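You operate a simulated robot arm through the tools that you are given. There is no shell and no other tool.

The job below is to be done with a simulated two-armed robot. You get a single attempt, and the scene is never put back.

Task
Fit the orange disc into the empty hole of the purple dot head.
Fine: Shut the cover and lock its turn knob again; the head stays off.

It is judged by the outcome, as a careful person would: the job done as asked, and still so three seconds after it is handed in. It fails if anything else is knocked over, pushed out of place, dropped, spilled or broken. Lids that push on must go on centred and level and be pressed home; caps that screw on are set level and turned clockwise until they are tight.

Robot
Two 7-joint arms with two-finger parallel grippers on one trunk that stands fixed in place. Base frame: the origin is at the foot of the trunk, x ahead of it, y to its left, z up. Units: m, degrees, N and s.
The left shoulder is at [0.05, 0.209, 1.321], the right one opposite. With the tool pointing down near the work surface each hand reaches from about 0.1 to 0.86 m from the base axis, measured 20 degrees to its own side. Payload 4.4 kg a hand.
The TCP of each hand is the grasp point between the finger pads, 0.023 m short of the fingertips. In the tool frame z runs along the fingers and y along their closing line. Largest opening 0.094 m; finger width 0.038, thickness 0.01; the body of the gripper, 0.054 by 0.096 m, starts 0.039 m behind the TCP.
Orientation is that of the tool frame in the base frame, as a unit quaternion [w, x, y, z]. With the fingers straight down and closing along the base's y, the tool's x points along the base's -x, its y along +y and its z along -z.

Tools
- The arms move only by the tool apply_moves. It takes "left_moves", "right_moves" or both (then of equal length, played together; a hand with none holds still); each is a list of rows, each a list of 7 numbers: the shift along the base's x, y, z in m, then the turn, a rotation vector about the base's x, y, z in degrees, then the finger opening in m, from 0 to 0.094. In form: [[tx, ty, tz, ax, ay, az, grip], ...]. A call has 1 to 20 rows; each row shifts and turns the commanded pose from where the row before left it. Rows are played at 5 a second. More than 0.05 m and 8.6 degrees between two rows, or a gripper value outside its range, and nothing of the call is played. Where a pose cannot be reached the arm comes as near as it can. A force on the tool above 40 N (or 10 N above the force at the start of the call, whichever is more), or a blocked arm, ends the call early, and 0.2 s more pass. The fingers move at their own pace (about 0.108 m/s each) and stop on an object; they squeeze with about 45 N. The grip force told is the motor's: it shows also when the fingers shut on nothing. Time passes only in rows, and 0.2 s behind the last, so rows that do not move let the fingers close. It gives the time, the measured TCP pose, the force on the tool (base axes), the opening and the grip force at its end, in the units of the frame above (readings bear some noise), with the torque about the TCP (base axes, N m) and any sound that the robot's microphone picked up.
- Cameras (640 x 400 px; columns grow to the right, rows downward): "scene" is now at [0.1324, 0.063, 1.5475]; the picture's right is [0.71, -0.70, 0.00], its down [-0.13, -0.13, -0.98] and it looks along [0.69, 0.70, -0.19] (base axes); focal length 214 px, centre (320, 200). "left" rides on the left gripper at [0.086, -0.016, -0.075] in its tool frame; the picture's right is [0.18, 0.98, 0.00], its down [-0.58, 0.11, -0.81] and it looks along [-0.79, 0.15, 0.59] (tool axes); focal length 243 px, centre (320, 200). "right" rides on the right gripper at [0.086, 0.016, -0.075] in its tool frame; the picture's right is [-0.18, 0.98, 0.00], its down [-0.58, -0.11, -0.81] and it looks along [-0.79, -0.15, 0.59] (tool axes); focal length 243 px, centre (320, 200). There is no depth. A picture from a camera that has moved, and an enlarged one, comes with that camera's place and axes in the base frame and with its lens. The place of the scene camera against the robot may be out by one fixed shift of up to 0.018 m in any direction.
- get_image(camera): a new picture of that camera. No time passes.
- slide_trunk(by): slides the trunk up (or, below 0, down) by that many m; the arms and the scene camera ride with it, the base frame stays. It gives what a move gives, with no picture.
- turn_head(pan, tilt): turns the head with the scene camera to pan (to the left, within 80 degrees either way) and tilt (down, from -29 to 69), counted from straight ahead of the robot. It gives what a move gives.
- close_up(camera, box): a new picture of the part [left, top, right, bottom] of that camera's present view, enlarged. No time passes.
- job_done(): hands the job in; it is judged then, once.

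Places have to be worked out from the pictures, the camera data and where the tool is seen. Open the grippers and draw the arms clear of the work before you hand the job in, unless the task says otherwise.

The tools are called after "Call:" by a JSON object that holds its "op" and its "data". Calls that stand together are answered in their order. apply_moves: Moves the arms, as the interface text tells. Its arguments: {"type":"object","properties":{"left_moves":{"type":"array"},"right_moves":{"type":"array"}},"required":[]} The other tools are called the same way: slide_trunk (by) slides the trunk up or down; turn_head (pan, tilt) turns the head that bears the scene camera; get_image (camera) takes a picture; close_up (camera, box) takes an enlarged picture of a part of a camera's view; job_done () hands the job in.

At the start:

```text
clock: 0.0
left_tcp_pos: [0.3864, 0.449, 1.4798]
left_orientation: [0.001, -0.001, 1.0, 0.0]
left_ft_force: [-0.2, -1.4, 0.2]
left_wrist_torque: [-0.03, 0.0, 0.03]
left_width: 0.094
left_finger_force: 0.1
right_tcp_pos: [0.4251, 0.0773, 1.52]
right_orientation: [0.0, 0.0, 1.0, 0.0]
right_ft_force: [0.4, 0.0, 0.0]
right_wrist_torque: [0.02, 0.04, -0.02]
right_width: 0.0941
right_finger_force: 0.1
trunk travel left (down, up): [-0.4, 0.163]
head pan, tilt: [45.2, 10.7]
```

scene: 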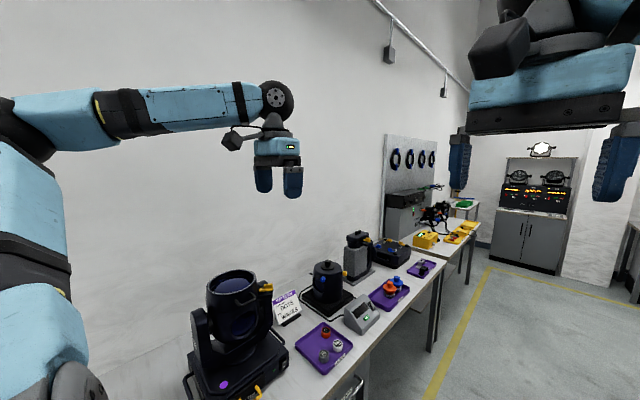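
right: 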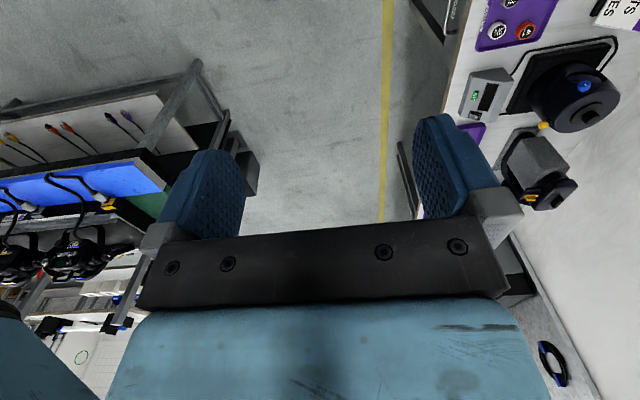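
left: 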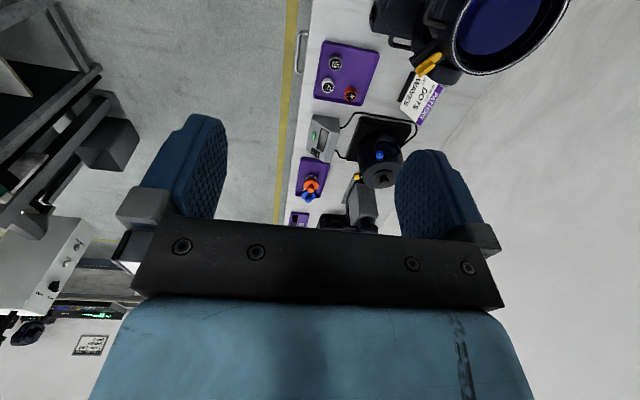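

The bench stands to the robot's left, with a moving-head light, a tray of discs and other devices on it. I'll take enlarged views to identify the purple dot head, the disc and the cover.

Call:
{"op": "close_up", "data": {"camera": "scene", "box": [180, 240, 360, 400]}}

Call:
{"op": "close_up", "data": {"camera": "scene", "box": [300, 220, 450, 340]}}

Call:
{"op": "close_up", "data": {"camera": "left", "box": [290, 0, 590, 190]}}

```text
2.50 times, centred on (270, 320) of scene
camera zoom: at [0.1324, 0.063, 1.5475], right [0.71, -0.7, 0.0], down [-0.13, -0.13, -0.98], along [0.69, 0.7, -0.19], focal length 536 px, centre (445, -100)
```

zoom: 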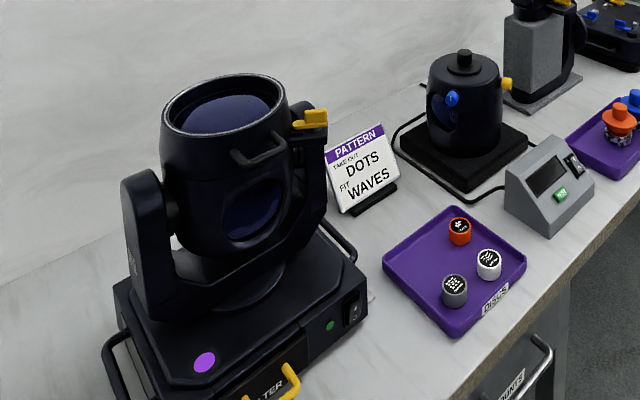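

```text
3.33 times, centred on (375, 280) of scene
camera zoom: at [0.1324, 0.063, 1.5475], right [0.71, -0.7, 0.0], down [-0.13, -0.13, -0.98], along [0.69, 0.7, -0.19], focal length 715 px, centre (137, -67)
```

zoom: 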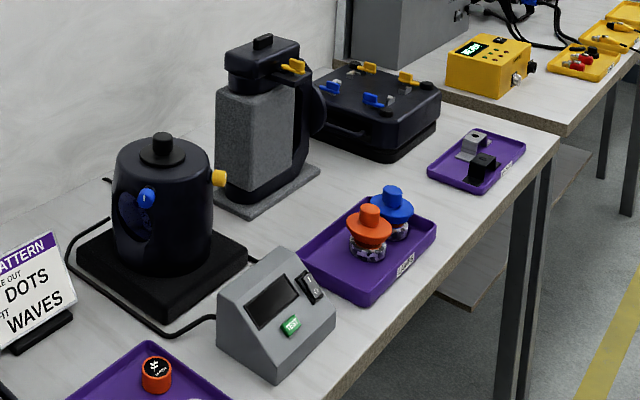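

```text
2.11 times, centred on (440, 95) of left
camera zoom: at [0.2993, 0.4317, 1.5536], right [-0.19, 0.98, 0.0], down [0.58, 0.11, 0.81], along [0.79, 0.15, -0.59], focal length 511 px, centre (67, 421)
```

zoom: 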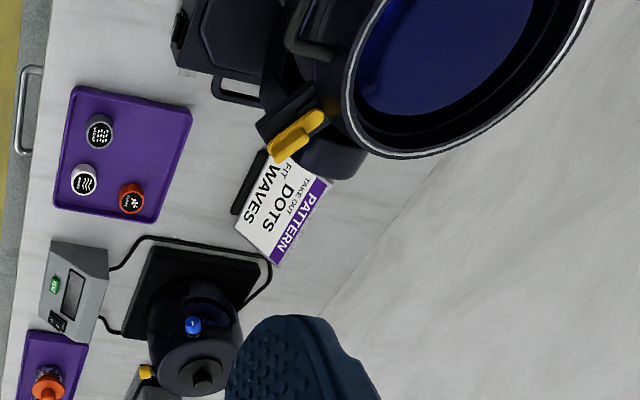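

The moving-head light nearest the robot has a purple dot on its base, and the orange disc is on the DISCS tray. I'll turn the head left and down to see the whole light.

Call:
{"op": "turn_head", "data": {"pan": 70, "tilt": 35}}

Call:
{"op": "get_image", "data": {"camera": "scene"}}

```text
clock: 0.9
left_tcp_pos: [0.3862, 0.448, 1.4783]
left_orientation: [0.001, 0.0, 1.0, -0.001]
left_ft_force: [0.0, -0.2, -0.5]
left_wrist_torque: [-0.01, -0.02, 0.03]
left_width: 0.0938
left_finger_force: 0.0
right_tcp_pos: [0.4266, 0.0756, 1.5196]
right_orientation: [0.0, 0.0, 1.0, 0.001]
right_ft_force: [0.5, 0.0, 0.0]
right_wrist_torque: [0.03, 0.0, -0.01]
right_width: 0.0939
right_finger_force: 0.0
trunk travel left (down, up): [-0.4, 0.163]
head pan, tilt: [70.0, 35.0]
```

```text
taken
camera scene: at [0.097, 0.0797, 1.5086], right [0.94, -0.34, 0.0], down [-0.2, -0.54, -0.82], along [0.28, 0.77, -0.57], focal length 214 px, centre (320, 200)
```

scene: 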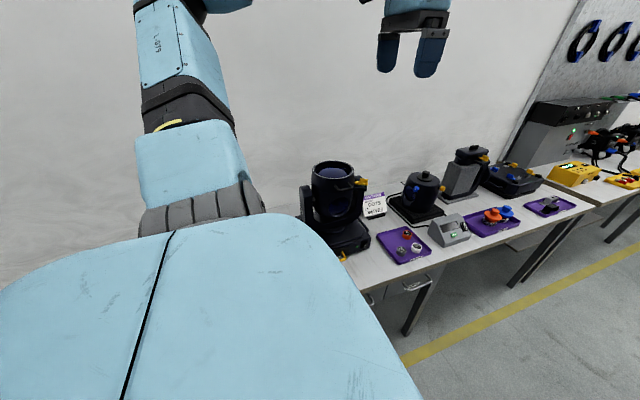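

The light is at roughly x 0.5, y 0.75, with the bench top near z 0.79. I'll zoom in on the light from here.

Call:
{"op": "close_up", "data": {"camera": "scene", "box": [290, 150, 450, 270]}}

Call:
{"op": "get_image", "data": {"camera": "left"}}

```text
3.33 times, centred on (370, 210) of scene
camera zoom: at [0.097, 0.0797, 1.5086], right [0.94, -0.34, 0.0], down [-0.2, -0.54, -0.82], along [0.28, 0.77, -0.57], focal length 715 px, centre (153, 167)
```

zoom: 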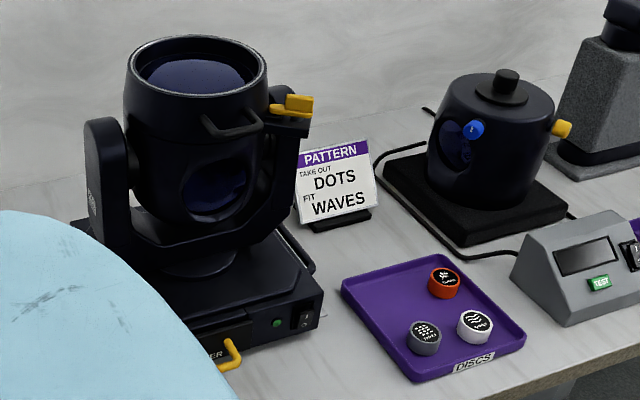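

```text
taken
camera left: at [0.2993, 0.4317, 1.5536], right [-0.19, 0.98, 0.0], down [0.58, 0.11, 0.81], along [0.79, 0.15, -0.59], focal length 243 px, centre (320, 200)
```

left: 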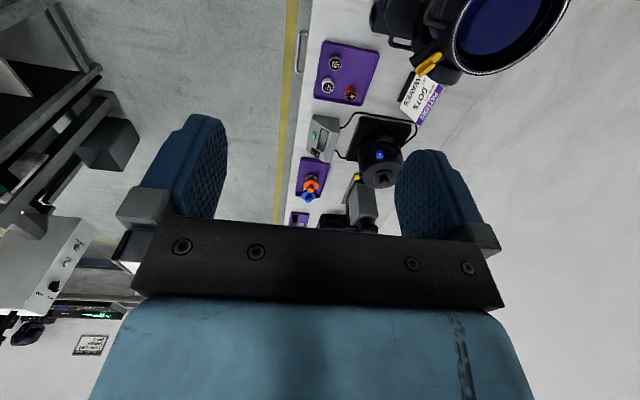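

The light's head axis is near (0.37, 0.70), with its top at about z 1.16. I'll use the left hand's camera for a closer look, turning the hand to face +y and lowering it.

Call:
{"op": "apply_moves", "data": {"left_moves": [[0, -0.005, -0.02, 0, 0, 8.2, 0.094], [0, -0.005, -0.02, 0, 0, 8.2, 0.094], [0, -0.005, -0.02, 0, 0, 8.2, 0.094], [0, -0.005, -0.02, 0, 0, 8.2, 0.094], [0, -0.005, -0.02, 0, 0, 8.2, 0.094], [0, -0.005, -0.02, 0, 0, 8.2, 0.094], [0, -0.005, -0.02, 0, 0, 8.2, 0.094], [0, -0.005, -0.02, 0, 0, 8.2, 0.094], [0, -0.005, -0.02, 0, 0, 8.2, 0.094], [0, -0.005, -0.02, 0, 0, 8.2, 0.094], [0, -0.005, -0.02, 0, 0, 8.0, 0.094]]}}

Call:
{"op": "get_image", "data": {"camera": "left"}}

Call:
{"op": "get_image", "data": {"camera": "scene"}}

```text
clock: 3.3
left_tcp_pos: [0.3888, 0.3934, 1.2589]
left_orientation: [0.0, 0.708, -0.706, 0.0]
left_ft_force: [-0.2, 0.3, -0.1]
left_wrist_torque: [0.01, 0.0, 0.0]
left_width: 0.0939
left_finger_force: 0.0
right_tcp_pos: [0.4266, 0.0766, 1.5187]
right_orientation: [0.0, 0.0, 1.0, 0.0]
right_ft_force: [-0.6, -0.2, 0.0]
right_wrist_torque: [-0.01, 0.0, 0.0]
right_width: 0.0941
right_finger_force: 0.0
trunk travel left (down, up): [-0.4, 0.163]
head pan, tilt: [70.0, 35.0]
```

```text
taken
camera left: at [0.4037, 0.3069, 1.3337], right [-0.98, -0.19, 0.0], down [-0.11, 0.58, 0.81], along [-0.15, 0.79, -0.59], focal length 243 px, centre (320, 200)
```

left: 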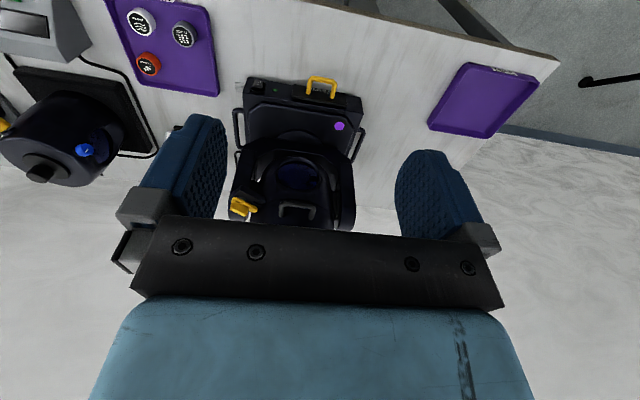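

```text
taken
camera scene: at [0.0976, 0.0795, 1.5085], right [0.94, -0.34, 0.0], down [-0.2, -0.54, -0.82], along [0.28, 0.77, -0.57], focal length 214 px, centre (320, 200)
```

scene: 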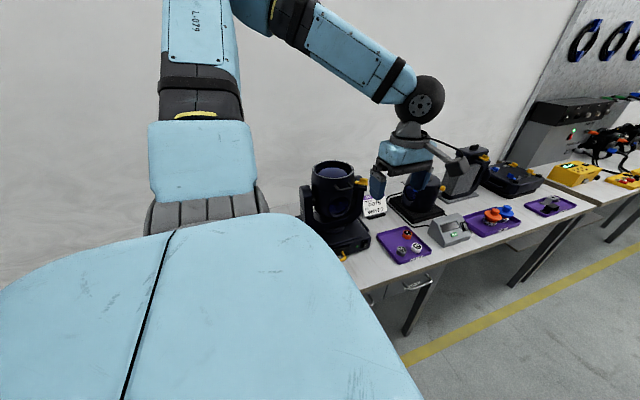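

The hand camera now faces the light (its picture is upside down). I'll enlarge it.

Call:
{"op": "close_up", "data": {"camera": "left", "box": [225, 65, 385, 235]}}

Call:
{"op": "close_up", "data": {"camera": "left", "box": [0, 0, 220, 200]}}

```text
2.35 times, centred on (305, 150) of left
camera zoom: at [0.4037, 0.3069, 1.3337], right [-0.98, -0.19, 0.0], down [-0.11, 0.58, 0.81], along [-0.15, 0.79, -0.59], focal length 571 px, centre (355, 318)
```

zoom: 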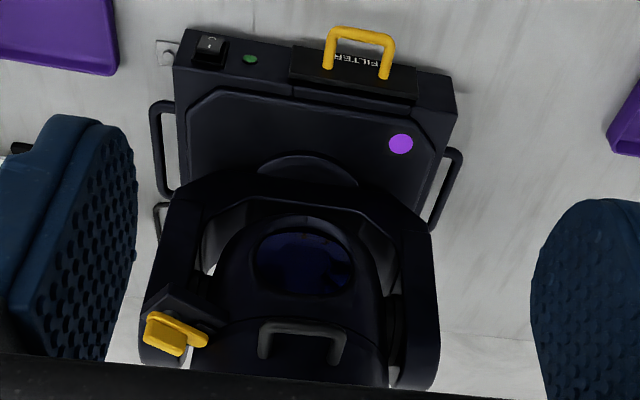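

```text
2.00 times, centred on (110, 100) of left
camera zoom: at [0.4037, 0.3069, 1.3337], right [-0.98, -0.19, 0.0], down [-0.11, 0.58, 0.81], along [-0.15, 0.79, -0.59], focal length 485 px, centre (740, 400)
```

zoom: 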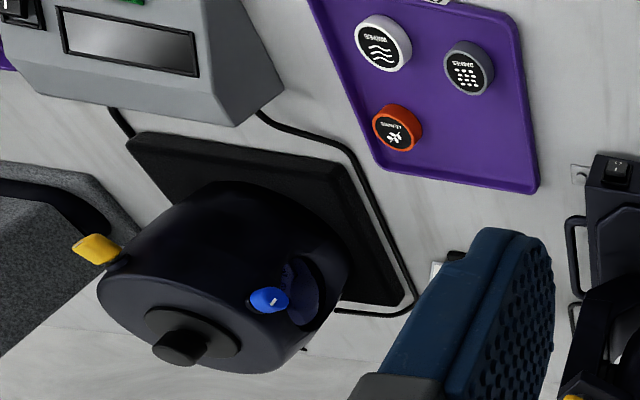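

The light's head sits in a yoke with a yellow tilt lock, a round window on the front and a filter drawer in the base. I'll lower the hand and come square-on to the head's front for a better look.

Call:
{"op": "apply_moves", "data": {"left_moves": [[-0.005, -0.01, -0.04, 0, 0, 0, 0.094], [-0.005, -0.01, -0.04, 0, 0, 0, 0.094], [-0.005, -0.01, -0.04, 0, 0, 0, 0.094], [0, 0, -0.03, 0, 0, 0, 0.094]]}}

Call:
{"op": "get_image", "data": {"camera": "left"}}

Call:
{"op": "close_up", "data": {"camera": "left", "box": [220, 60, 420, 240]}}

Call:
{"op": "close_up", "data": {"camera": "left", "box": [0, 0, 240, 200]}}

```text
clock: 4.3
left_tcp_pos: [0.3731, 0.3621, 1.1077]
left_orientation: [0.0, 0.708, -0.706, 0.0]
left_ft_force: [-0.4, 0.6, 0.1]
left_wrist_torque: [0.0, 0.03, 0.02]
left_width: 0.0941
left_finger_force: 0.0
right_tcp_pos: [0.4276, 0.0773, 1.5187]
right_orientation: [-0.001, 0.0, 1.0, 0.0]
right_ft_force: [0.5, -0.4, 0.4]
right_wrist_torque: [0.03, 0.0, 0.01]
right_width: 0.0938
right_finger_force: 0.0
trunk travel left (down, up): [-0.4, 0.163]
head pan, tilt: [70.0, 35.0]
```

```text
taken
camera left: at [0.3889, 0.2767, 1.1826], right [-0.98, -0.19, 0.0], down [-0.11, 0.58, 0.81], along [-0.15, 0.79, -0.59], focal length 243 px, centre (320, 200)
```

left: 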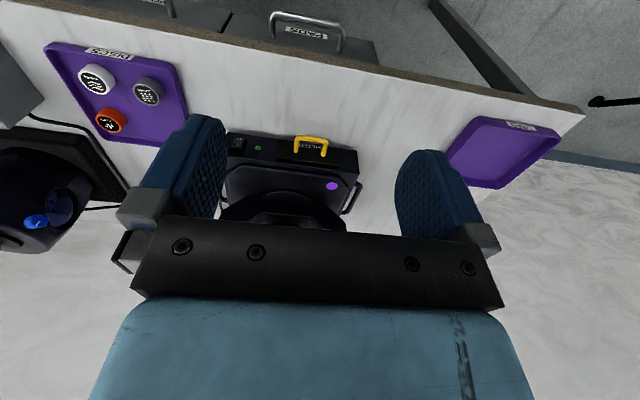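

```text
2.22 times, centred on (320, 150) of left
camera zoom: at [0.3889, 0.2767, 1.1826], right [-0.98, -0.19, 0.0], down [-0.11, 0.58, 0.81], along [-0.15, 0.79, -0.59], focal length 539 px, centre (320, 311)
```

zoom: 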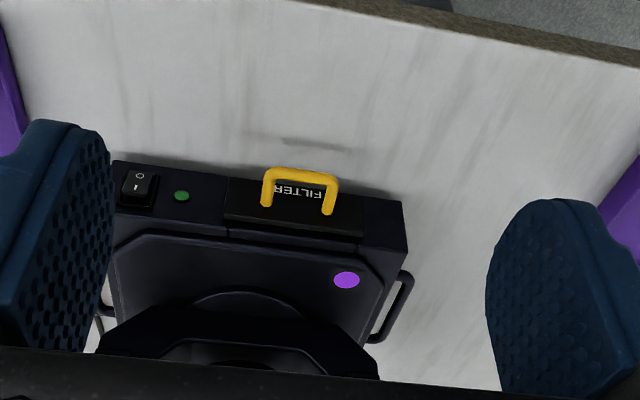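

```text
2.00 times, centred on (120, 100) of left
camera zoom: at [0.3889, 0.2767, 1.1826], right [-0.98, -0.19, 0.0], down [-0.11, 0.58, 0.81], along [-0.15, 0.79, -0.59], focal length 485 px, centre (720, 400)
```

zoom: 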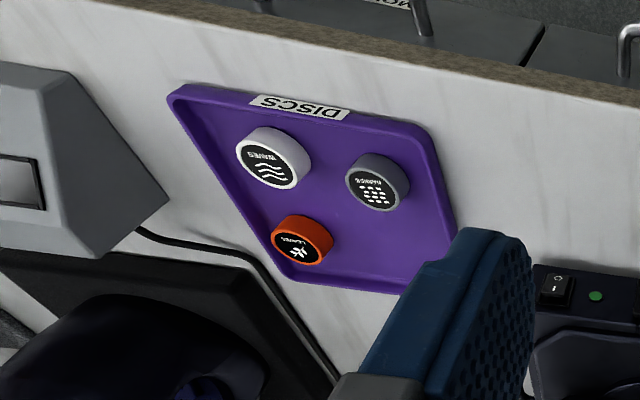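

The head's front is hidden by the gripper here. The scene camera has a clear line to it, so I'll enlarge that view more strongly.

Call:
{"op": "close_up", "data": {"camera": "scene", "box": [296, 152, 376, 212]}}

Call:
{"op": "close_up", "data": {"camera": "scene", "box": [370, 150, 530, 260]}}

```text
6.67 times, centred on (336, 182) of scene
camera zoom: at [0.0982, 0.0806, 1.5084], right [0.94, -0.34, 0.0], down [-0.2, -0.54, -0.82], along [0.28, 0.77, -0.57], focal length 1430 px, centre (213, 320)
```

zoom: 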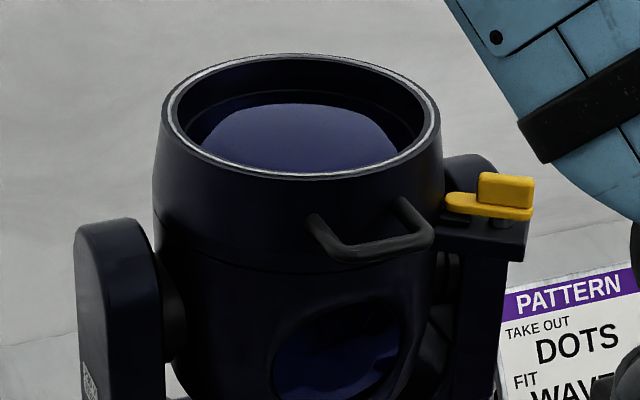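

```text
3.64 times, centred on (450, 205) of scene
camera zoom: at [0.0982, 0.0806, 1.5084], right [0.94, -0.34, 0.0], down [-0.2, -0.54, -0.82], along [0.28, 0.77, -0.57], focal length 780 px, centre (-153, 182)
```

zoom: 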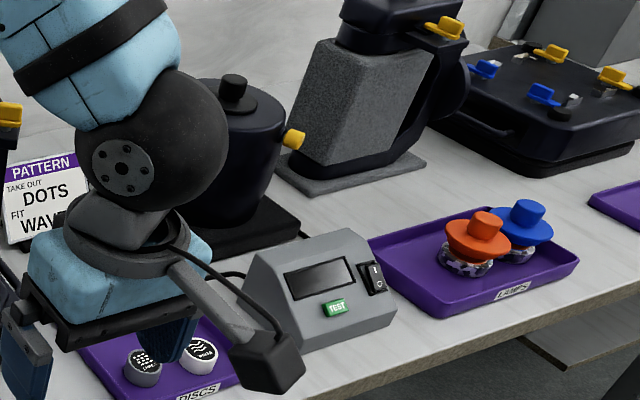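

No knob is visible on the front, so the knobbed cover is likely on the far side. I'll raise the left hand, carry it over behind and to the right of the light, and turn it to look back.

Call:
{"op": "apply_moves", "data": {"left_moves": [[0, 0, 0.048, 0, 0, 8, 0.094], [0, 0, 0.048, 0, 0, 8, 0.094], [0, 0, 0.048, 0, 0, 8, 0.094], [0, 0, 0.048, 0, 0, 8, 0.094], [0, 0, 0.048, 0, 0, 8, 0.094], [0, 0, 0.048, 0, 0, 8, 0.094], [0, 0, 0.04, 0, 0, 8, 0.094], [0.015, 0.04, 0, 0, 0, 8, 0.094], [0.015, 0.04, 0, 0, 0, 8, 0.094], [0.015, 0.04, 0, 0, 0, 8, 0.094], [0.015, 0.04, 0, 0, 0, 8, 0.094], [0.015, 0.04, 0, 0, 0, 8, 0.094], [0.015, 0.04, 0, 0, 0, 8, 0.094], [0.015, 0.04, 0, 0, 0, 8, 0.094], [0.015, 0.04, 0, 0, 0, 8, 0.094], [0.015, 0.04, 0, 0, 0, 8, 0.094], [0.015, 0.04, 0, 0, 0, 8, 0.094]]}}

Call:
{"op": "get_image", "data": {"camera": "left"}}

Call:
{"op": "get_image", "data": {"camera": "scene"}}

```text
clock: 7.9
left_tcp_pos: [0.4983, 0.8702, 1.4407]
left_orientation: [0.002, 0.941, 0.338, -0.003]
left_ft_force: [0.4, 0.8, -0.1]
left_wrist_torque: [-0.02, -0.03, -0.02]
left_width: 0.0941
left_finger_force: 0.0
left hand out of reach, approached as far as the arm can: row 9, 10, 11, 12, 13, 14, 15, 16, 17
right_tcp_pos: [0.4252, 0.0785, 1.5186]
right_orientation: [0.001, 0.0, 1.0, -0.001]
right_ft_force: [0.2, 0.2, 1.2]
right_wrist_torque: [0.0, -0.02, 0.0]
right_width: 0.0938
right_finger_force: 0.1
trunk travel left (down, up): [-0.4, 0.163]
head pan, tilt: [70.0, 35.0]
```

```text
taken
camera left: at [0.5549, 0.9382, 1.5149], right [0.77, -0.64, 0.0], down [-0.38, -0.45, 0.81], along [-0.52, -0.62, -0.59], focal length 243 px, centre (320, 200)
```

left: 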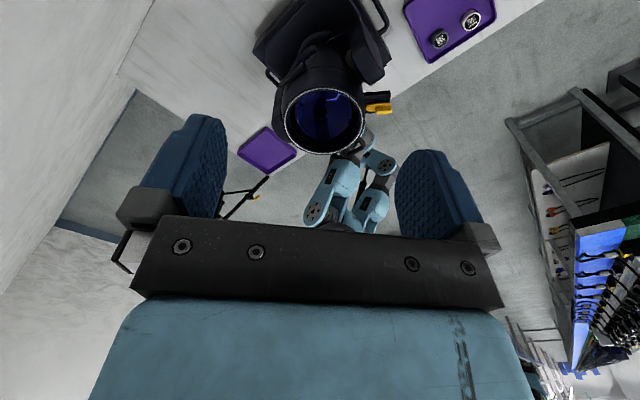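

```text
taken
camera scene: at [0.0971, 0.0812, 1.5084], right [0.94, -0.34, 0.0], down [-0.2, -0.54, -0.82], along [0.28, 0.77, -0.57], focal length 214 px, centre (320, 200)
```

scene: 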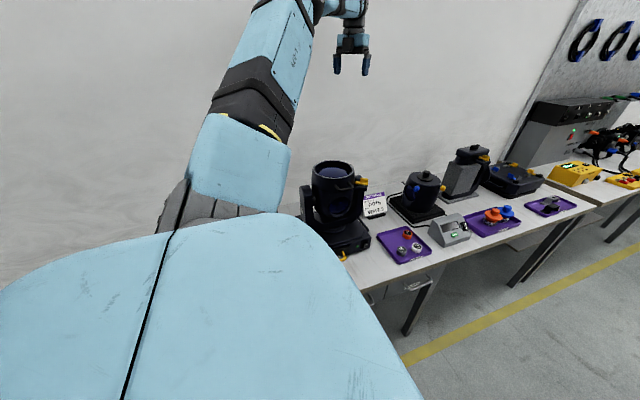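

I can see the light's rear from above. I'll enlarge this, and lower the hand for a better angle.

Call:
{"op": "close_up", "data": {"camera": "left", "box": [240, 0, 410, 160]}}

Call:
{"op": "apply_moves", "data": {"left_moves": [[0.005, 0.005, -0.04, 0, 0, 0, 0.094], [0.005, 0.005, -0.04, 0, 0, 0, 0.094], [0.005, 0.005, -0.04, 0, 0, 0, 0.094], [0.005, 0.005, -0.04, 0, 0, 0, 0.094]]}}

Call:
{"op": "get_image", "data": {"camera": "left"}}

```text
2.50 times, centred on (325, 80) of left
camera zoom: at [0.5549, 0.9382, 1.5149], right [0.77, -0.64, 0.0], down [-0.38, -0.45, 0.81], along [-0.52, -0.62, -0.59], focal length 606 px, centre (308, 500)
```

zoom: 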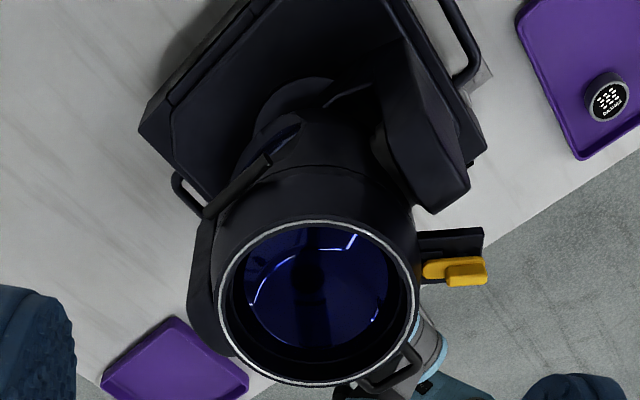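

```text
clock: 8.9
left_tcp_pos: [0.5188, 0.8975, 1.2829]
left_orientation: [0.002, 0.943, 0.334, -0.003]
left_ft_force: [0.0, -0.3, -0.5]
left_wrist_torque: [-0.02, 0.01, -0.03]
left_width: 0.094
left_finger_force: 0.0
left hand out of reach, approached as far as the arm can: row 3
right_tcp_pos: [0.427, 0.081, 1.5188]
right_orientation: [-0.001, 0.0, 1.0, -0.002]
right_ft_force: [1.5, 0.3, -0.6]
right_wrist_torque: [-0.05, 0.01, 0.02]
right_width: 0.0942
right_finger_force: 0.0
trunk travel left (down, up): [-0.4, 0.163]
head pan, tilt: [70.0, 35.0]
```

```text
taken
camera left: at [0.5756, 0.9649, 1.3562], right [0.76, -0.65, 0.0], down [-0.38, -0.45, 0.81], along [-0.53, -0.62, -0.59], focal length 243 px, centre (320, 200)
```

left: 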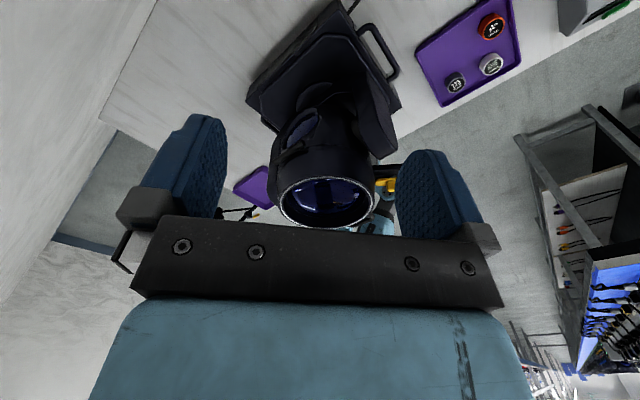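

Call:
{"op": "close_up", "data": {"camera": "left", "box": [230, 0, 430, 230]}}

```text
1.74 times, centred on (330, 115) of left
camera zoom: at [0.5756, 0.9649, 1.3562], right [0.76, -0.65, 0.0], down [-0.38, -0.45, 0.81], along [-0.53, -0.62, -0.59], focal length 422 px, centre (303, 348)
```

zoom: 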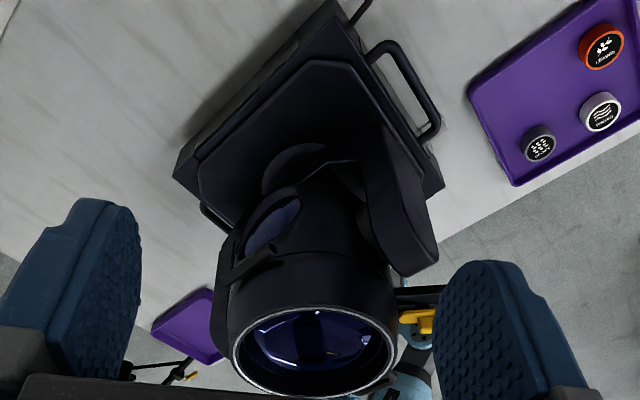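

The rear of this light has the same round window and handle as the front, but no knob. I'll check the other devices on the bench for a purple dot and a knob before deciding.

Call:
{"op": "turn_head", "data": {"pan": 45, "tilt": 25}}

Call:
{"op": "get_image", "data": {"camera": "scene"}}

Call:
{"op": "close_up", "data": {"camera": "scene", "box": [270, 150, 390, 260]}}

Call:
{"op": "close_up", "data": {"camera": "scene", "box": [340, 160, 460, 260]}}

Call:
{"op": "close_up", "data": {"camera": "scene", "box": [190, 180, 300, 350]}}

```text
clock: 9.8
left_tcp_pos: [0.5177, 0.8925, 1.2862]
left_orientation: [0.0, 0.943, 0.334, -0.002]
left_ft_force: [0.2, -0.5, 0.6]
left_wrist_torque: [0.0, 0.01, -0.02]
left_width: 0.094
left_finger_force: 0.1
right_tcp_pos: [0.4254, 0.0762, 1.5194]
right_orientation: [0.0, 0.0, 1.0, 0.0]
right_ft_force: [0.2, 0.6, 0.0]
right_wrist_torque: [-0.04, 0.02, 0.01]
right_width: 0.094
right_finger_force: 0.1
trunk travel left (down, up): [-0.4, 0.163]
head pan, tilt: [45.0, 25.0]
```

```text
taken
camera scene: at [0.1316, 0.0615, 1.5244], right [0.71, -0.71, 0.0], down [-0.3, -0.3, -0.91], along [0.64, 0.64, -0.42], focal length 214 px, centre (320, 200)
```

scene: 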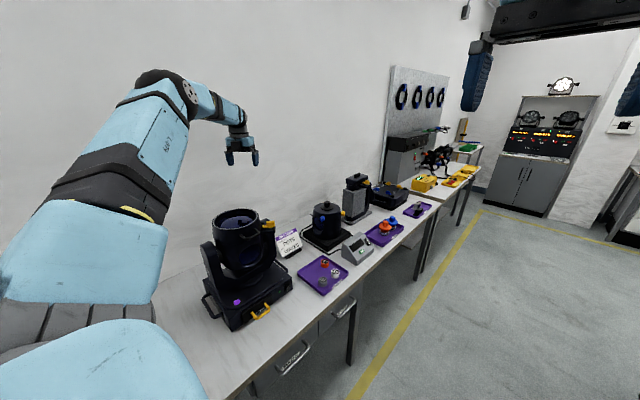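

```text
3.64 times, centred on (330, 205) of scene
camera zoom: at [0.1316, 0.0615, 1.5244], right [0.71, -0.71, 0.0], down [-0.3, -0.3, -0.91], along [0.64, 0.64, -0.42], focal length 780 px, centre (284, 182)
```

zoom: 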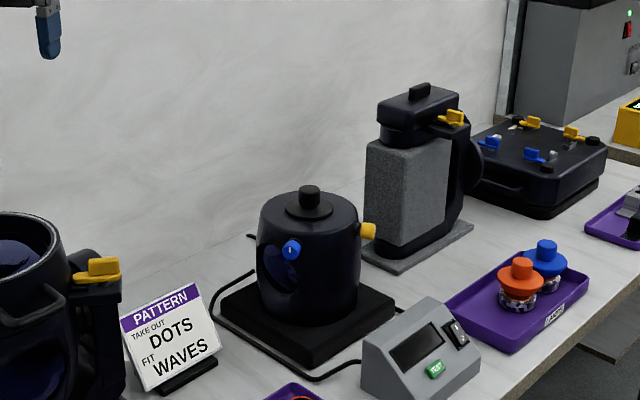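

```text
4.00 times, centred on (400, 210) of scene
camera zoom: at [0.1316, 0.0615, 1.5244], right [0.71, -0.71, 0.0], down [-0.3, -0.3, -0.91], along [0.64, 0.64, -0.42], focal length 858 px, centre (0, 160)
```

zoom: 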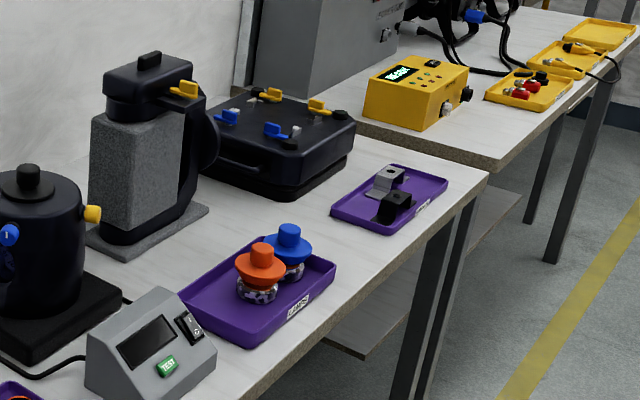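

```text
2.35 times, centred on (245, 265) of scene
camera zoom: at [0.1316, 0.0615, 1.5244], right [0.71, -0.71, 0.0], down [-0.3, -0.3, -0.91], along [0.64, 0.64, -0.42], focal length 505 px, centre (496, 47)
```

zoom: 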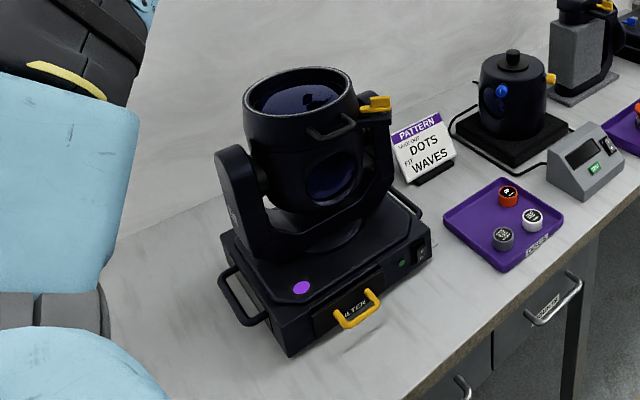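

The light beside the DISCS tray is the only unit within reach and the only one with a purple dot. I'll zoom in hard on its round window and yellow knob.

Call:
{"op": "close_up", "data": {"camera": "scene", "box": [225, 230, 275, 280]}}

Call:
{"op": "close_up", "data": {"camera": "scene", "box": [255, 205, 295, 245]}}

Call:
{"op": "close_up", "data": {"camera": "left", "box": [260, 80, 340, 180]}}

```text
8.00 times, centred on (250, 255) of scene
camera zoom: at [0.1316, 0.0615, 1.5244], right [0.71, -0.71, 0.0], down [-0.3, -0.3, -0.91], along [0.64, 0.64, -0.42], focal length 1716 px, centre (880, -240)
```

zoom: 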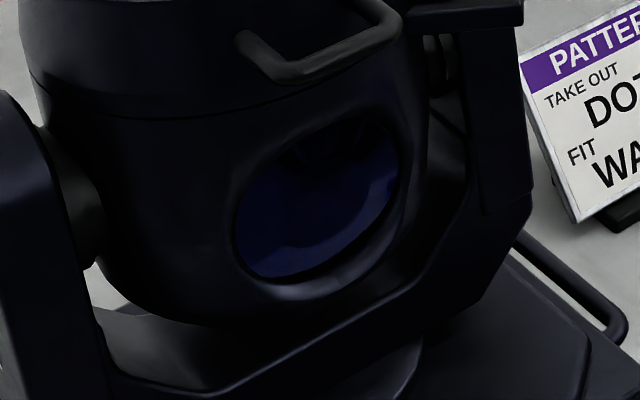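

```text
10.00 times, centred on (275, 225) of scene
camera zoom: at [0.1316, 0.0615, 1.5244], right [0.71, -0.71, 0.0], down [-0.3, -0.3, -0.91], along [0.64, 0.64, -0.42], focal length 2145 px, centre (770, -50)
```

zoom: 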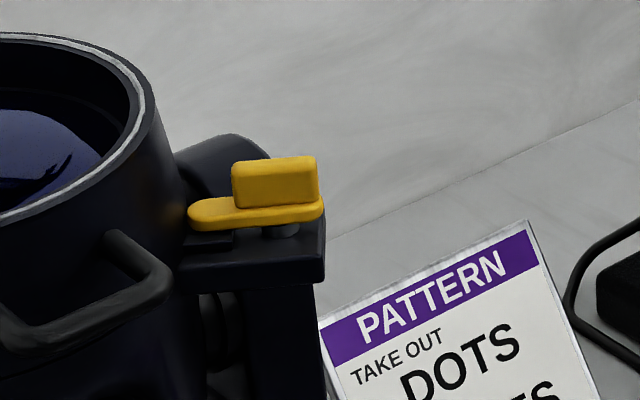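

```text
4.00 times, centred on (300, 130) of left
camera zoom: at [0.5742, 0.9608, 1.3612], right [0.76, -0.65, 0.0], down [-0.38, -0.45, 0.81], along [-0.53, -0.61, -0.59], focal length 970 px, centre (400, 480)
```

zoom: 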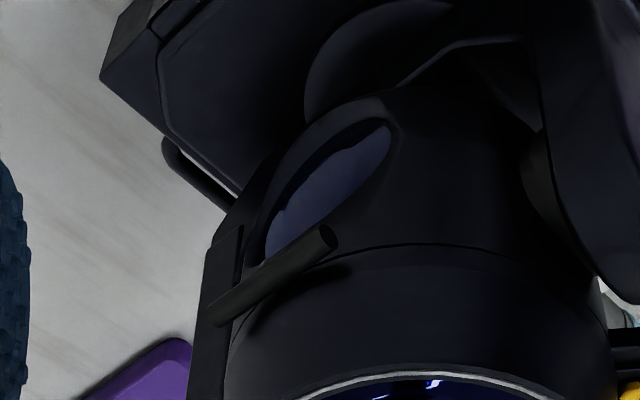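

The yellow lever is a tilt lock on the yoke. The knobbed cover is probably on the head's tail, which faces down now. I'll bring the hand back to the front, low and tilted up, to look underneath.

Call:
{"op": "apply_moves", "data": {"left_moves": [[-0.005, -0.005, 0.045, 0, 0, 0, 0.094], [-0.005, -0.005, 0.045, 0, 0, 0, 0.094], [-0.005, -0.005, 0.045, 0, 0, -8, 0.094], [-0.01, -0.04, 0, 0, 0, -8, 0.094], [-0.01, -0.04, 0, 0, 0, -8, 0.094], [-0.01, -0.04, 0, 0, 0, -8, 0.094], [-0.01, -0.04, 0, 0, 0, -8, 0.094], [-0.01, -0.04, 0, 0, 0, -8, 0.094], [-0.01, -0.04, 0, 0, 0, -8, 0.094], [-0.01, -0.04, 0, 0, 0, -8, 0.094], [-0.01, -0.04, 0, 0, 0, -8, 0.094], [-0.01, -0.04, 0, 0, 0, -8, 0.094], [-0.01, -0.04, 0, 0, 0, -8, 0.094], [-0.01, -0.04, 0, 0, 0, -8, 0.094], [0, 0, -0.04, 0, 0, -8, 0.094], [0, 0, -0.04, 0, 0, -8, 0.094], [0, 0, -0.04, 0, 0, -8, 0.094], [0, 0, -0.04, 0, 0, -8, 0.094], [0, 0, -0.04, 0, 0, -7, 0.094]]}}

Call:
{"op": "apply_moves", "data": {"left_moves": [[0, 0, -0.03, 8.5, 0, 0, 0.094], [0, 0, -0.03, 8.5, 0, 0, 0.094], [0, 0, -0.03, 8.5, 0, 0, 0.094], [0, 0, -0.03, 8.5, 0, 0, 0.094], [0, 0, -0.03, 8.5, 0, 0, 0.094], [0, 0, -0.03, 8.5, 0, 0, 0.094]]}}

Call:
{"op": "get_image", "data": {"camera": "left"}}

```text
clock: 13.8
left_tcp_pos: [0.3921, 0.4389, 1.2214]
left_orientation: [0.002, -0.67, 0.742, 0.001]
left_ft_force: [0.3, -0.4, 0.4]
left_wrist_torque: [0.0, 0.03, 0.01]
left_width: 0.0942
left_finger_force: 0.1
right_tcp_pos: [0.4271, 0.0767, 1.5192]
right_orientation: [0.0, 0.0, 1.0, 0.0]
right_ft_force: [-0.6, -1.7, 0.3]
right_wrist_torque: [0.04, 0.0, -0.01]
right_width: 0.0939
right_finger_force: 0.0
trunk travel left (down, up): [-0.4, 0.163]
head pan, tilt: [45.0, 25.0]
```

```text
clock: 15.2
left_tcp_pos: [0.3957, 0.4374, 1.0397]
left_orientation: [0.29, -0.605, 0.669, 0.32]
left_ft_force: [0.1, -0.5, -0.2]
left_wrist_torque: [0.0, 0.04, 0.01]
left_width: 0.094
left_finger_force: 0.1
right_tcp_pos: [0.4272, 0.0766, 1.519]
right_orientation: [-0.001, 0.001, 1.0, 0.0]
right_ft_force: [-0.2, 0.9, -0.1]
right_wrist_torque: [0.0, 0.03, 0.02]
right_width: 0.0942
right_finger_force: 0.0
trunk travel left (down, up): [-0.4, 0.163]
head pan, tilt: [45.0, 25.0]
```

```text
taken
camera left: at [0.402, 0.3244, 1.0189], right [-1.0, -0.05, -0.07], down [-0.05, -0.26, 0.96], along [-0.07, 0.96, 0.26], focal length 243 px, centre (320, 200)
```

left: 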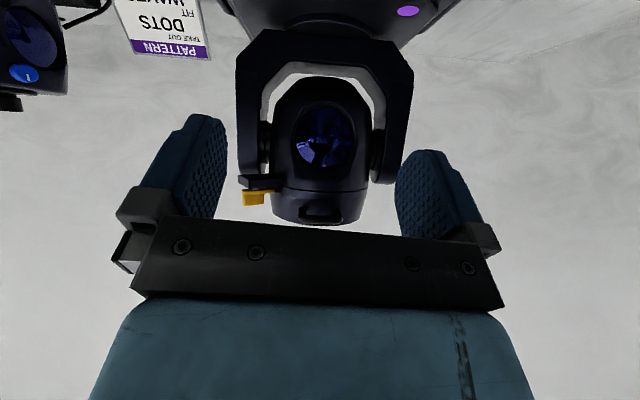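

Now I have a level, square-on view of the head. I'll enlarge it.

Call:
{"op": "close_up", "data": {"camera": "left", "box": [225, 20, 425, 230]}}

Call:
{"op": "close_up", "data": {"camera": "left", "box": [265, 70, 375, 180]}}

Call:
{"op": "close_up", "data": {"camera": "left", "box": [0, 0, 110, 120]}}

```text
1.90 times, centred on (325, 125) of left
camera zoom: at [0.402, 0.3244, 1.0189], right [-1.0, -0.05, -0.07], down [-0.05, -0.26, 0.96], along [-0.07, 0.96, 0.26], focal length 462 px, centre (310, 343)
```

zoom: 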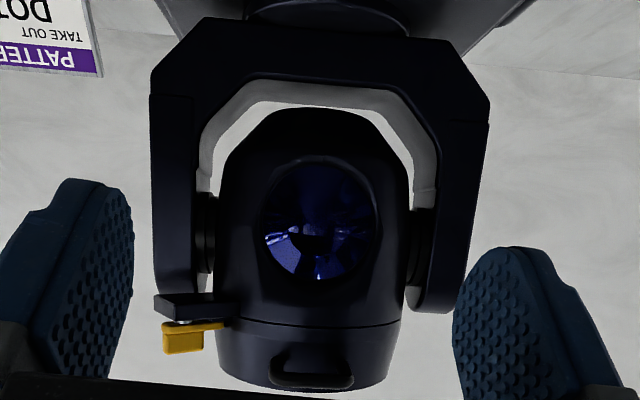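

```text
3.64 times, centred on (320, 125) of left
camera zoom: at [0.402, 0.3244, 1.0189], right [-1.0, -0.05, -0.07], down [-0.05, -0.26, 0.96], along [-0.07, 0.96, 0.26], focal length 882 px, centre (320, 473)
```

zoom: 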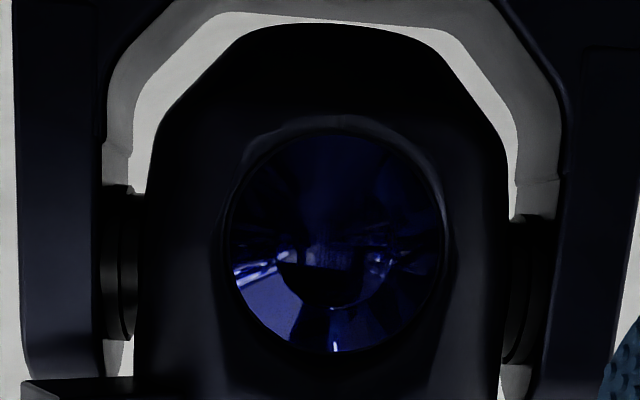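

```text
3.33 times, centred on (55, 60) of left
camera zoom: at [0.402, 0.3244, 1.0189], right [-1.0, -0.05, -0.07], down [-0.05, -0.26, 0.96], along [-0.07, 0.96, 0.26], focal length 809 px, centre (1203, 667)
```

zoom: 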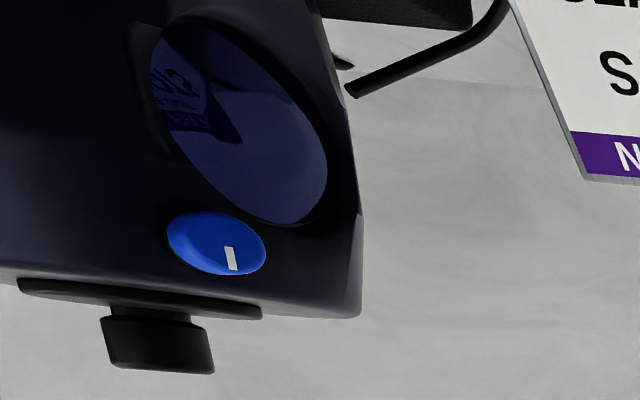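

The head's front shows only a glass window. I'll look around the rest of the room before going on, in case another head has a purple dot and a knob.

Call:
{"op": "turn_head", "data": {"pan": 0, "tilt": 30}}

Call:
{"op": "get_image", "data": {"camera": "scene"}}

Call:
{"op": "turn_head", "data": {"pan": -60, "tilt": 25}}

Call:
{"op": "get_image", "data": {"camera": "scene"}}

Call:
{"op": "turn_head", "data": {"pan": 80, "tilt": 15}}

Call:
{"op": "get_image", "data": {"camera": "scene"}}

```text
clock: 16.3
left_tcp_pos: [0.3944, 0.4371, 1.0411]
left_orientation: [0.291, -0.605, 0.669, 0.319]
left_ft_force: [0.6, 0.6, -0.4]
left_wrist_torque: [0.01, 0.04, 0.0]
left_width: 0.0941
left_finger_force: 0.1
right_tcp_pos: [0.4254, 0.0778, 1.518]
right_orientation: [0.0, 0.0, 1.0, 0.001]
right_ft_force: [0.2, -0.6, -0.3]
right_wrist_torque: [0.02, -0.02, -0.01]
right_width: 0.094
right_finger_force: 0.1
trunk travel left (down, up): [-0.4, 0.163]
head pan, tilt: [0.0, 30.0]
```

```text
taken
camera scene: at [0.1574, -0.0028, 1.5163], right [0.0, -1.0, 0.0], down [-0.5, 0.0, -0.87], along [0.87, 0.0, -0.5], focal length 214 px, centre (320, 200)
```

scene: 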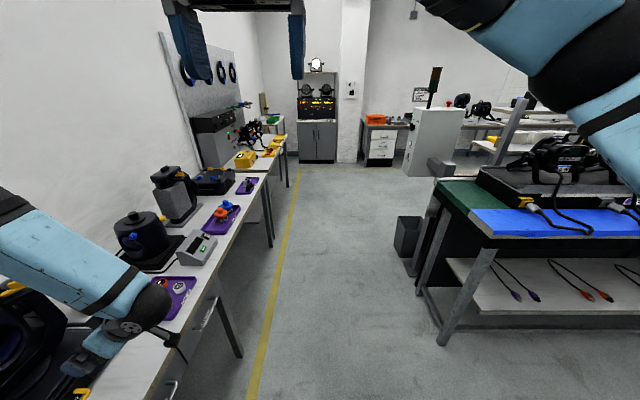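

```text
clock: 17.6
left_tcp_pos: [0.3937, 0.4384, 1.0418]
left_orientation: [0.291, -0.605, 0.669, 0.319]
left_ft_force: [0.4, 0.0, -0.1]
left_wrist_torque: [-0.01, -0.04, 0.02]
left_width: 0.0941
left_finger_force: 0.1
right_tcp_pos: [0.426, 0.0765, 1.5183]
right_orientation: [0.0, 0.0, 1.0, 0.0]
right_ft_force: [0.0, 0.1, 0.4]
right_wrist_torque: [-0.01, -0.01, 0.05]
right_width: 0.0942
right_finger_force: 0.1
trunk travel left (down, up): [-0.4, 0.163]
head pan, tilt: [-60.0, 25.0]
```

```text
taken
camera scene: at [0.1129, -0.0828, 1.5243], right [-0.87, -0.5, 0.0], down [-0.21, 0.37, -0.91], along [0.45, -0.78, -0.42], focal length 214 px, centre (320, 200)
```

scene: 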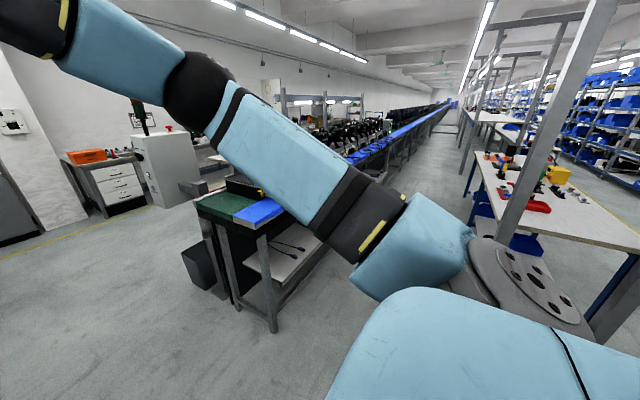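

```text
clock: 19.8
left_tcp_pos: [0.393, 0.437, 1.0417]
left_orientation: [0.29, -0.605, 0.669, 0.319]
left_ft_force: [-0.1, 0.3, -0.1]
left_wrist_torque: [-0.02, 0.01, -0.02]
left_width: 0.0939
left_finger_force: 0.2
right_tcp_pos: [0.4253, 0.0759, 1.5204]
right_orientation: [-0.001, 0.0, 1.0, 0.0]
right_ft_force: [0.0, 1.2, -0.3]
right_wrist_torque: [-0.02, -0.02, -0.01]
right_width: 0.0939
right_finger_force: 0.0
trunk travel left (down, up): [-0.4, 0.163]
head pan, tilt: [80.0, 15.0]
```

```text
taken
camera scene: at [0.0831, 0.089, 1.5405], right [0.98, -0.17, 0.0], down [-0.05, -0.25, -0.97], along [0.17, 0.95, -0.26], focal length 214 px, centre (320, 200)
```

scene: 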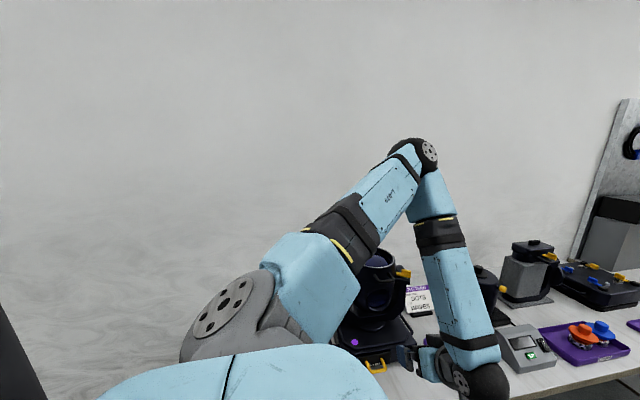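

This light is clearly the target. I'll drop the hand lower and pitch it further to look up at the tail of the head.

Call:
{"op": "apply_moves", "data": {"left_moves": [[0, 0, -0.03, 8.5, 0, 0, 0.094], [0, 0, -0.03, 8.5, 0, 0, 0.094], [-0.01, 0, -0.03, 0, 0, 0, 0.094], [-0.01, 0, -0.04, 0, 0, 0, 0.094]]}}

Call:
{"op": "get_image", "data": {"camera": "left"}}

Call:
{"op": "close_up", "data": {"camera": "left", "box": [240, 60, 410, 200]}}

```text
clock: 20.8
left_tcp_pos: [0.4077, 0.4891, 1.0257]
left_orientation: [0.375, -0.556, 0.615, 0.415]
left_ft_force: [0.0, -0.5, -0.2]
left_wrist_torque: [0.02, -0.01, -0.01]
left_width: 0.0939
left_finger_force: 0.0
left hand out of reach, approached as far as the arm can: row 1, 2, 3, 4
right_tcp_pos: [0.4248, 0.076, 1.5188]
right_orientation: [0.0, 0.0, 1.0, -0.001]
right_ft_force: [-0.2, -0.3, 0.6]
right_wrist_torque: [0.04, 0.01, -0.01]
right_width: 0.0937
right_finger_force: 0.0
trunk travel left (down, up): [-0.4, 0.163]
head pan, tilt: [80.0, 15.0]
```

```text
taken
camera left: at [0.4139, 0.3872, 0.9726], right [-1.0, -0.03, -0.08], down [-0.05, -0.53, 0.85], along [-0.07, 0.85, 0.53], focal length 243 px, centre (320, 200)
```

left: 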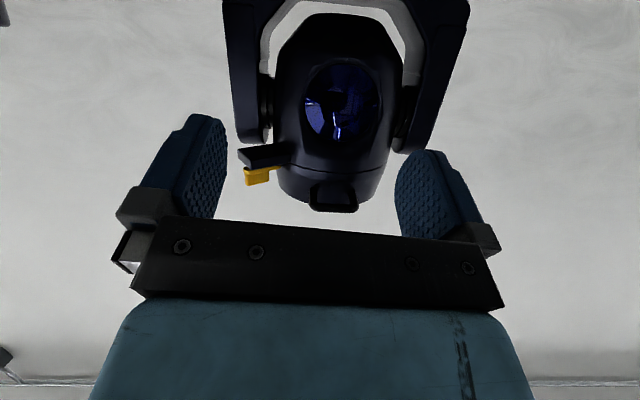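

```text
2.86 times, centred on (325, 130) of left
camera zoom: at [0.4139, 0.3872, 0.9726], right [-1.0, -0.03, -0.08], down [-0.05, -0.53, 0.85], along [-0.07, 0.85, 0.53], focal length 693 px, centre (306, 400)
```

zoom: 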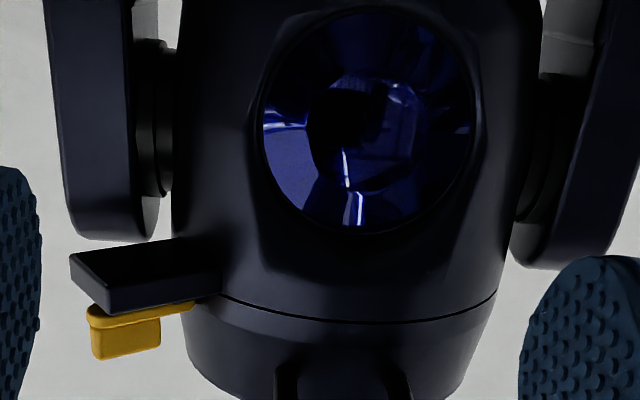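

The yellow lever reaches over the head's seam to lock tilt. I'll slide the trunk down 0.1 m so the hand can get low enough to look under the tail.

Call:
{"op": "slide_trunk", "data": {"by": -0.1}}

Call:
{"op": "get_image", "data": {"camera": "left"}}

Call:
{"op": "close_up", "data": {"camera": "left", "box": [240, 20, 440, 180]}}

```text
clock: 22.2
left_tcp_pos: [0.4076, 0.4889, 0.9258]
left_orientation: [0.376, -0.555, 0.615, 0.414]
left_ft_force: [0.1, 0.3, 0.5]
left_wrist_torque: [0.03, 0.0, -0.03]
left_width: 0.0939
left_finger_force: 0.1
right_tcp_pos: [0.4257, 0.0769, 1.4195]
right_orientation: [0.0, 0.0, 1.0, 0.0]
right_ft_force: [0.6, 0.2, -0.5]
right_wrist_torque: [0.0, -0.03, 0.01]
right_width: 0.0941
right_finger_force: 0.1
trunk travel left (down, up): [-0.3, 0.263]
head pan, tilt: [80.0, 15.0]
```

```text
taken
camera left: at [0.4134, 0.387, 0.8731], right [-1.0, -0.03, -0.08], down [-0.05, -0.53, 0.85], along [-0.07, 0.85, 0.53], focal length 243 px, centre (320, 200)
```

left: 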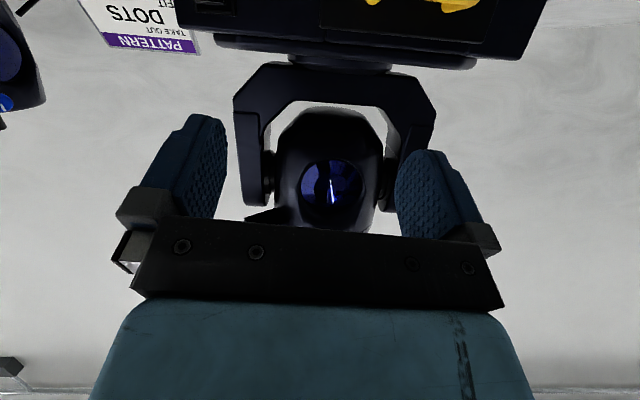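

```text
2.50 times, centred on (340, 100) of left
camera zoom: at [0.4134, 0.387, 0.8731], right [-1.0, -0.03, -0.08], down [-0.05, -0.53, 0.85], along [-0.07, 0.85, 0.53], focal length 606 px, centre (270, 450)
```

zoom: 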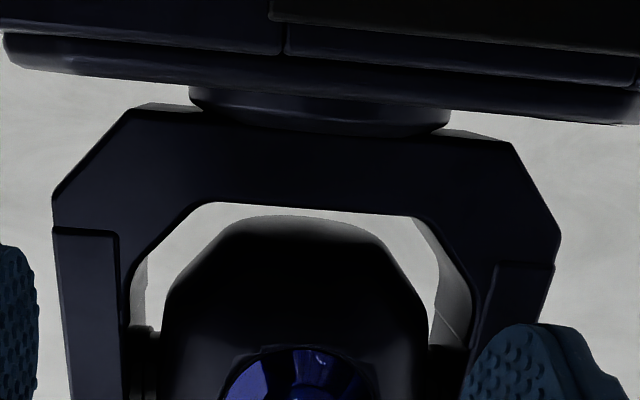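

No knob on the tail is visible either, so I'll inspect the rear properly. I'll level the hand, raise it, and carry it over to behind the light, looking back toward me.

Call:
{"op": "apply_moves", "data": {"left_moves": [[0, -0.01, 0.04, -8.5, 0, 0, 0.094], [0, -0.01, 0.04, -8.5, 0, 0, 0.094], [0, -0.01, 0.04, -8.5, 0, 0, 0.094], [0, -0.01, 0.04, -8.5, 0, 0, 0.094], [0, 0, 0.04, -8.5, 0, 0, 0.094], [0, 0, 0.04, -8.5, 0, 0, 0.094], [0, 0, 0.04, -8.5, 0, 0, 0.094], [0, 0, 0.04, -8.5, 0, 0, 0.094], [0, 0, 0.04, 0, 0, 8, 0.094], [0, 0, 0.04, 0, 0, 8, 0.094]]}}

```text
clock: 24.4
left_tcp_pos: [0.4049, 0.4475, 1.3269]
left_orientation: [-0.002, 0.767, -0.641, 0.0]
left_ft_force: [0.2, 0.8, 0.0]
left_wrist_torque: [-0.02, -0.03, 0.02]
left_width: 0.0942
left_finger_force: 0.1
right_tcp_pos: [0.4251, 0.0762, 1.4183]
right_orientation: [0.0, 0.0, 1.0, 0.001]
right_ft_force: [-0.7, 0.4, 0.7]
right_wrist_torque: [-0.01, -0.01, 0.02]
right_width: 0.0941
right_finger_force: 0.1
trunk travel left (down, up): [-0.3, 0.263]
head pan, tilt: [80.0, 15.0]
```

The hand is level at z 1.33. Now I carry it over and turn it to face back.

Call:
{"op": "apply_moves", "data": {"left_moves": [[0, 0, 0.02, 0, 0, 8.3, 0.094], [0, 0.01, 0.02, 0, 0, 8.3, 0.094], [0, 0.02, 0.02, 0, 0, 8.3, 0.094], [0.005, 0.03, 0, 0, 0, 8.3, 0.094], [0.005, 0.03, 0, 0, 0, 8.3, 0.094], [0.005, 0.03, 0, 0, 0, 8.3, 0.094], [0.005, 0.03, 0, 0, 0, 8.3, 0.094], [0.005, 0.03, 0, 0, 0, 8.3, 0.094], [0.005, 0.03, 0, 0, 0, 8.3, 0.094], [0.005, 0.03, 0, 0, 0, 8.3, 0.094], [0.005, 0.03, 0, 0, 0, 8.3, 0.094], [0, 0.03, 0, 0, 0, 8.3, 0.094], [0, 0.03, 0, 0, 0, 8.3, 0.094], [0, 0.03, 0, 0, 0, 8.3, 0.094], [0, 0.03, 0, 0, 0, 8.3, 0.094], [0, 0.03, 0, 0, 0, 8.3, 0.094], [0, 0.02, 0, 0, 0, 8.3, 0.094], [0, 0, 0, 0, 0, 8.3, 0.094]]}}

Call:
{"op": "get_image", "data": {"camera": "left"}}

```text
clock: 28.1
left_tcp_pos: [0.3935, 0.9386, 1.4077]
left_orientation: [0.006, 0.89, 0.457, -0.013]
left_ft_force: [0.5, 0.4, 0.7]
left_wrist_torque: [0.01, -0.03, -0.01]
left_width: 0.0937
left_finger_force: 0.0
left hand out of reach, approached as far as the arm can: row 15, 16, 17, 18
right_tcp_pos: [0.4241, 0.0773, 1.4193]
right_orientation: [0.001, 0.0, 1.0, 0.0]
right_ft_force: [0.4, -0.3, -0.3]
right_wrist_torque: [-0.01, -0.01, -0.01]
right_width: 0.094
right_finger_force: 0.1
trunk travel left (down, up): [-0.3, 0.263]
head pan, tilt: [80.0, 15.0]
stopped in row 18 (left hand): the force on the tool passed its limit at 75 N (the readings are from after the stop); the commanded pose is now the measured one
```

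```text
taken
camera left: at [0.4303, 1.0194, 1.4797], right [0.91, -0.42, 0.0], down [-0.24, -0.52, 0.82], along [-0.35, -0.74, -0.57], focal length 243 px, centre (320, 200)
```

left: 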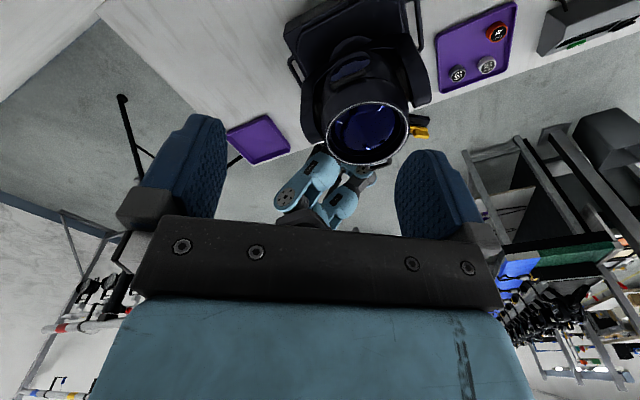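

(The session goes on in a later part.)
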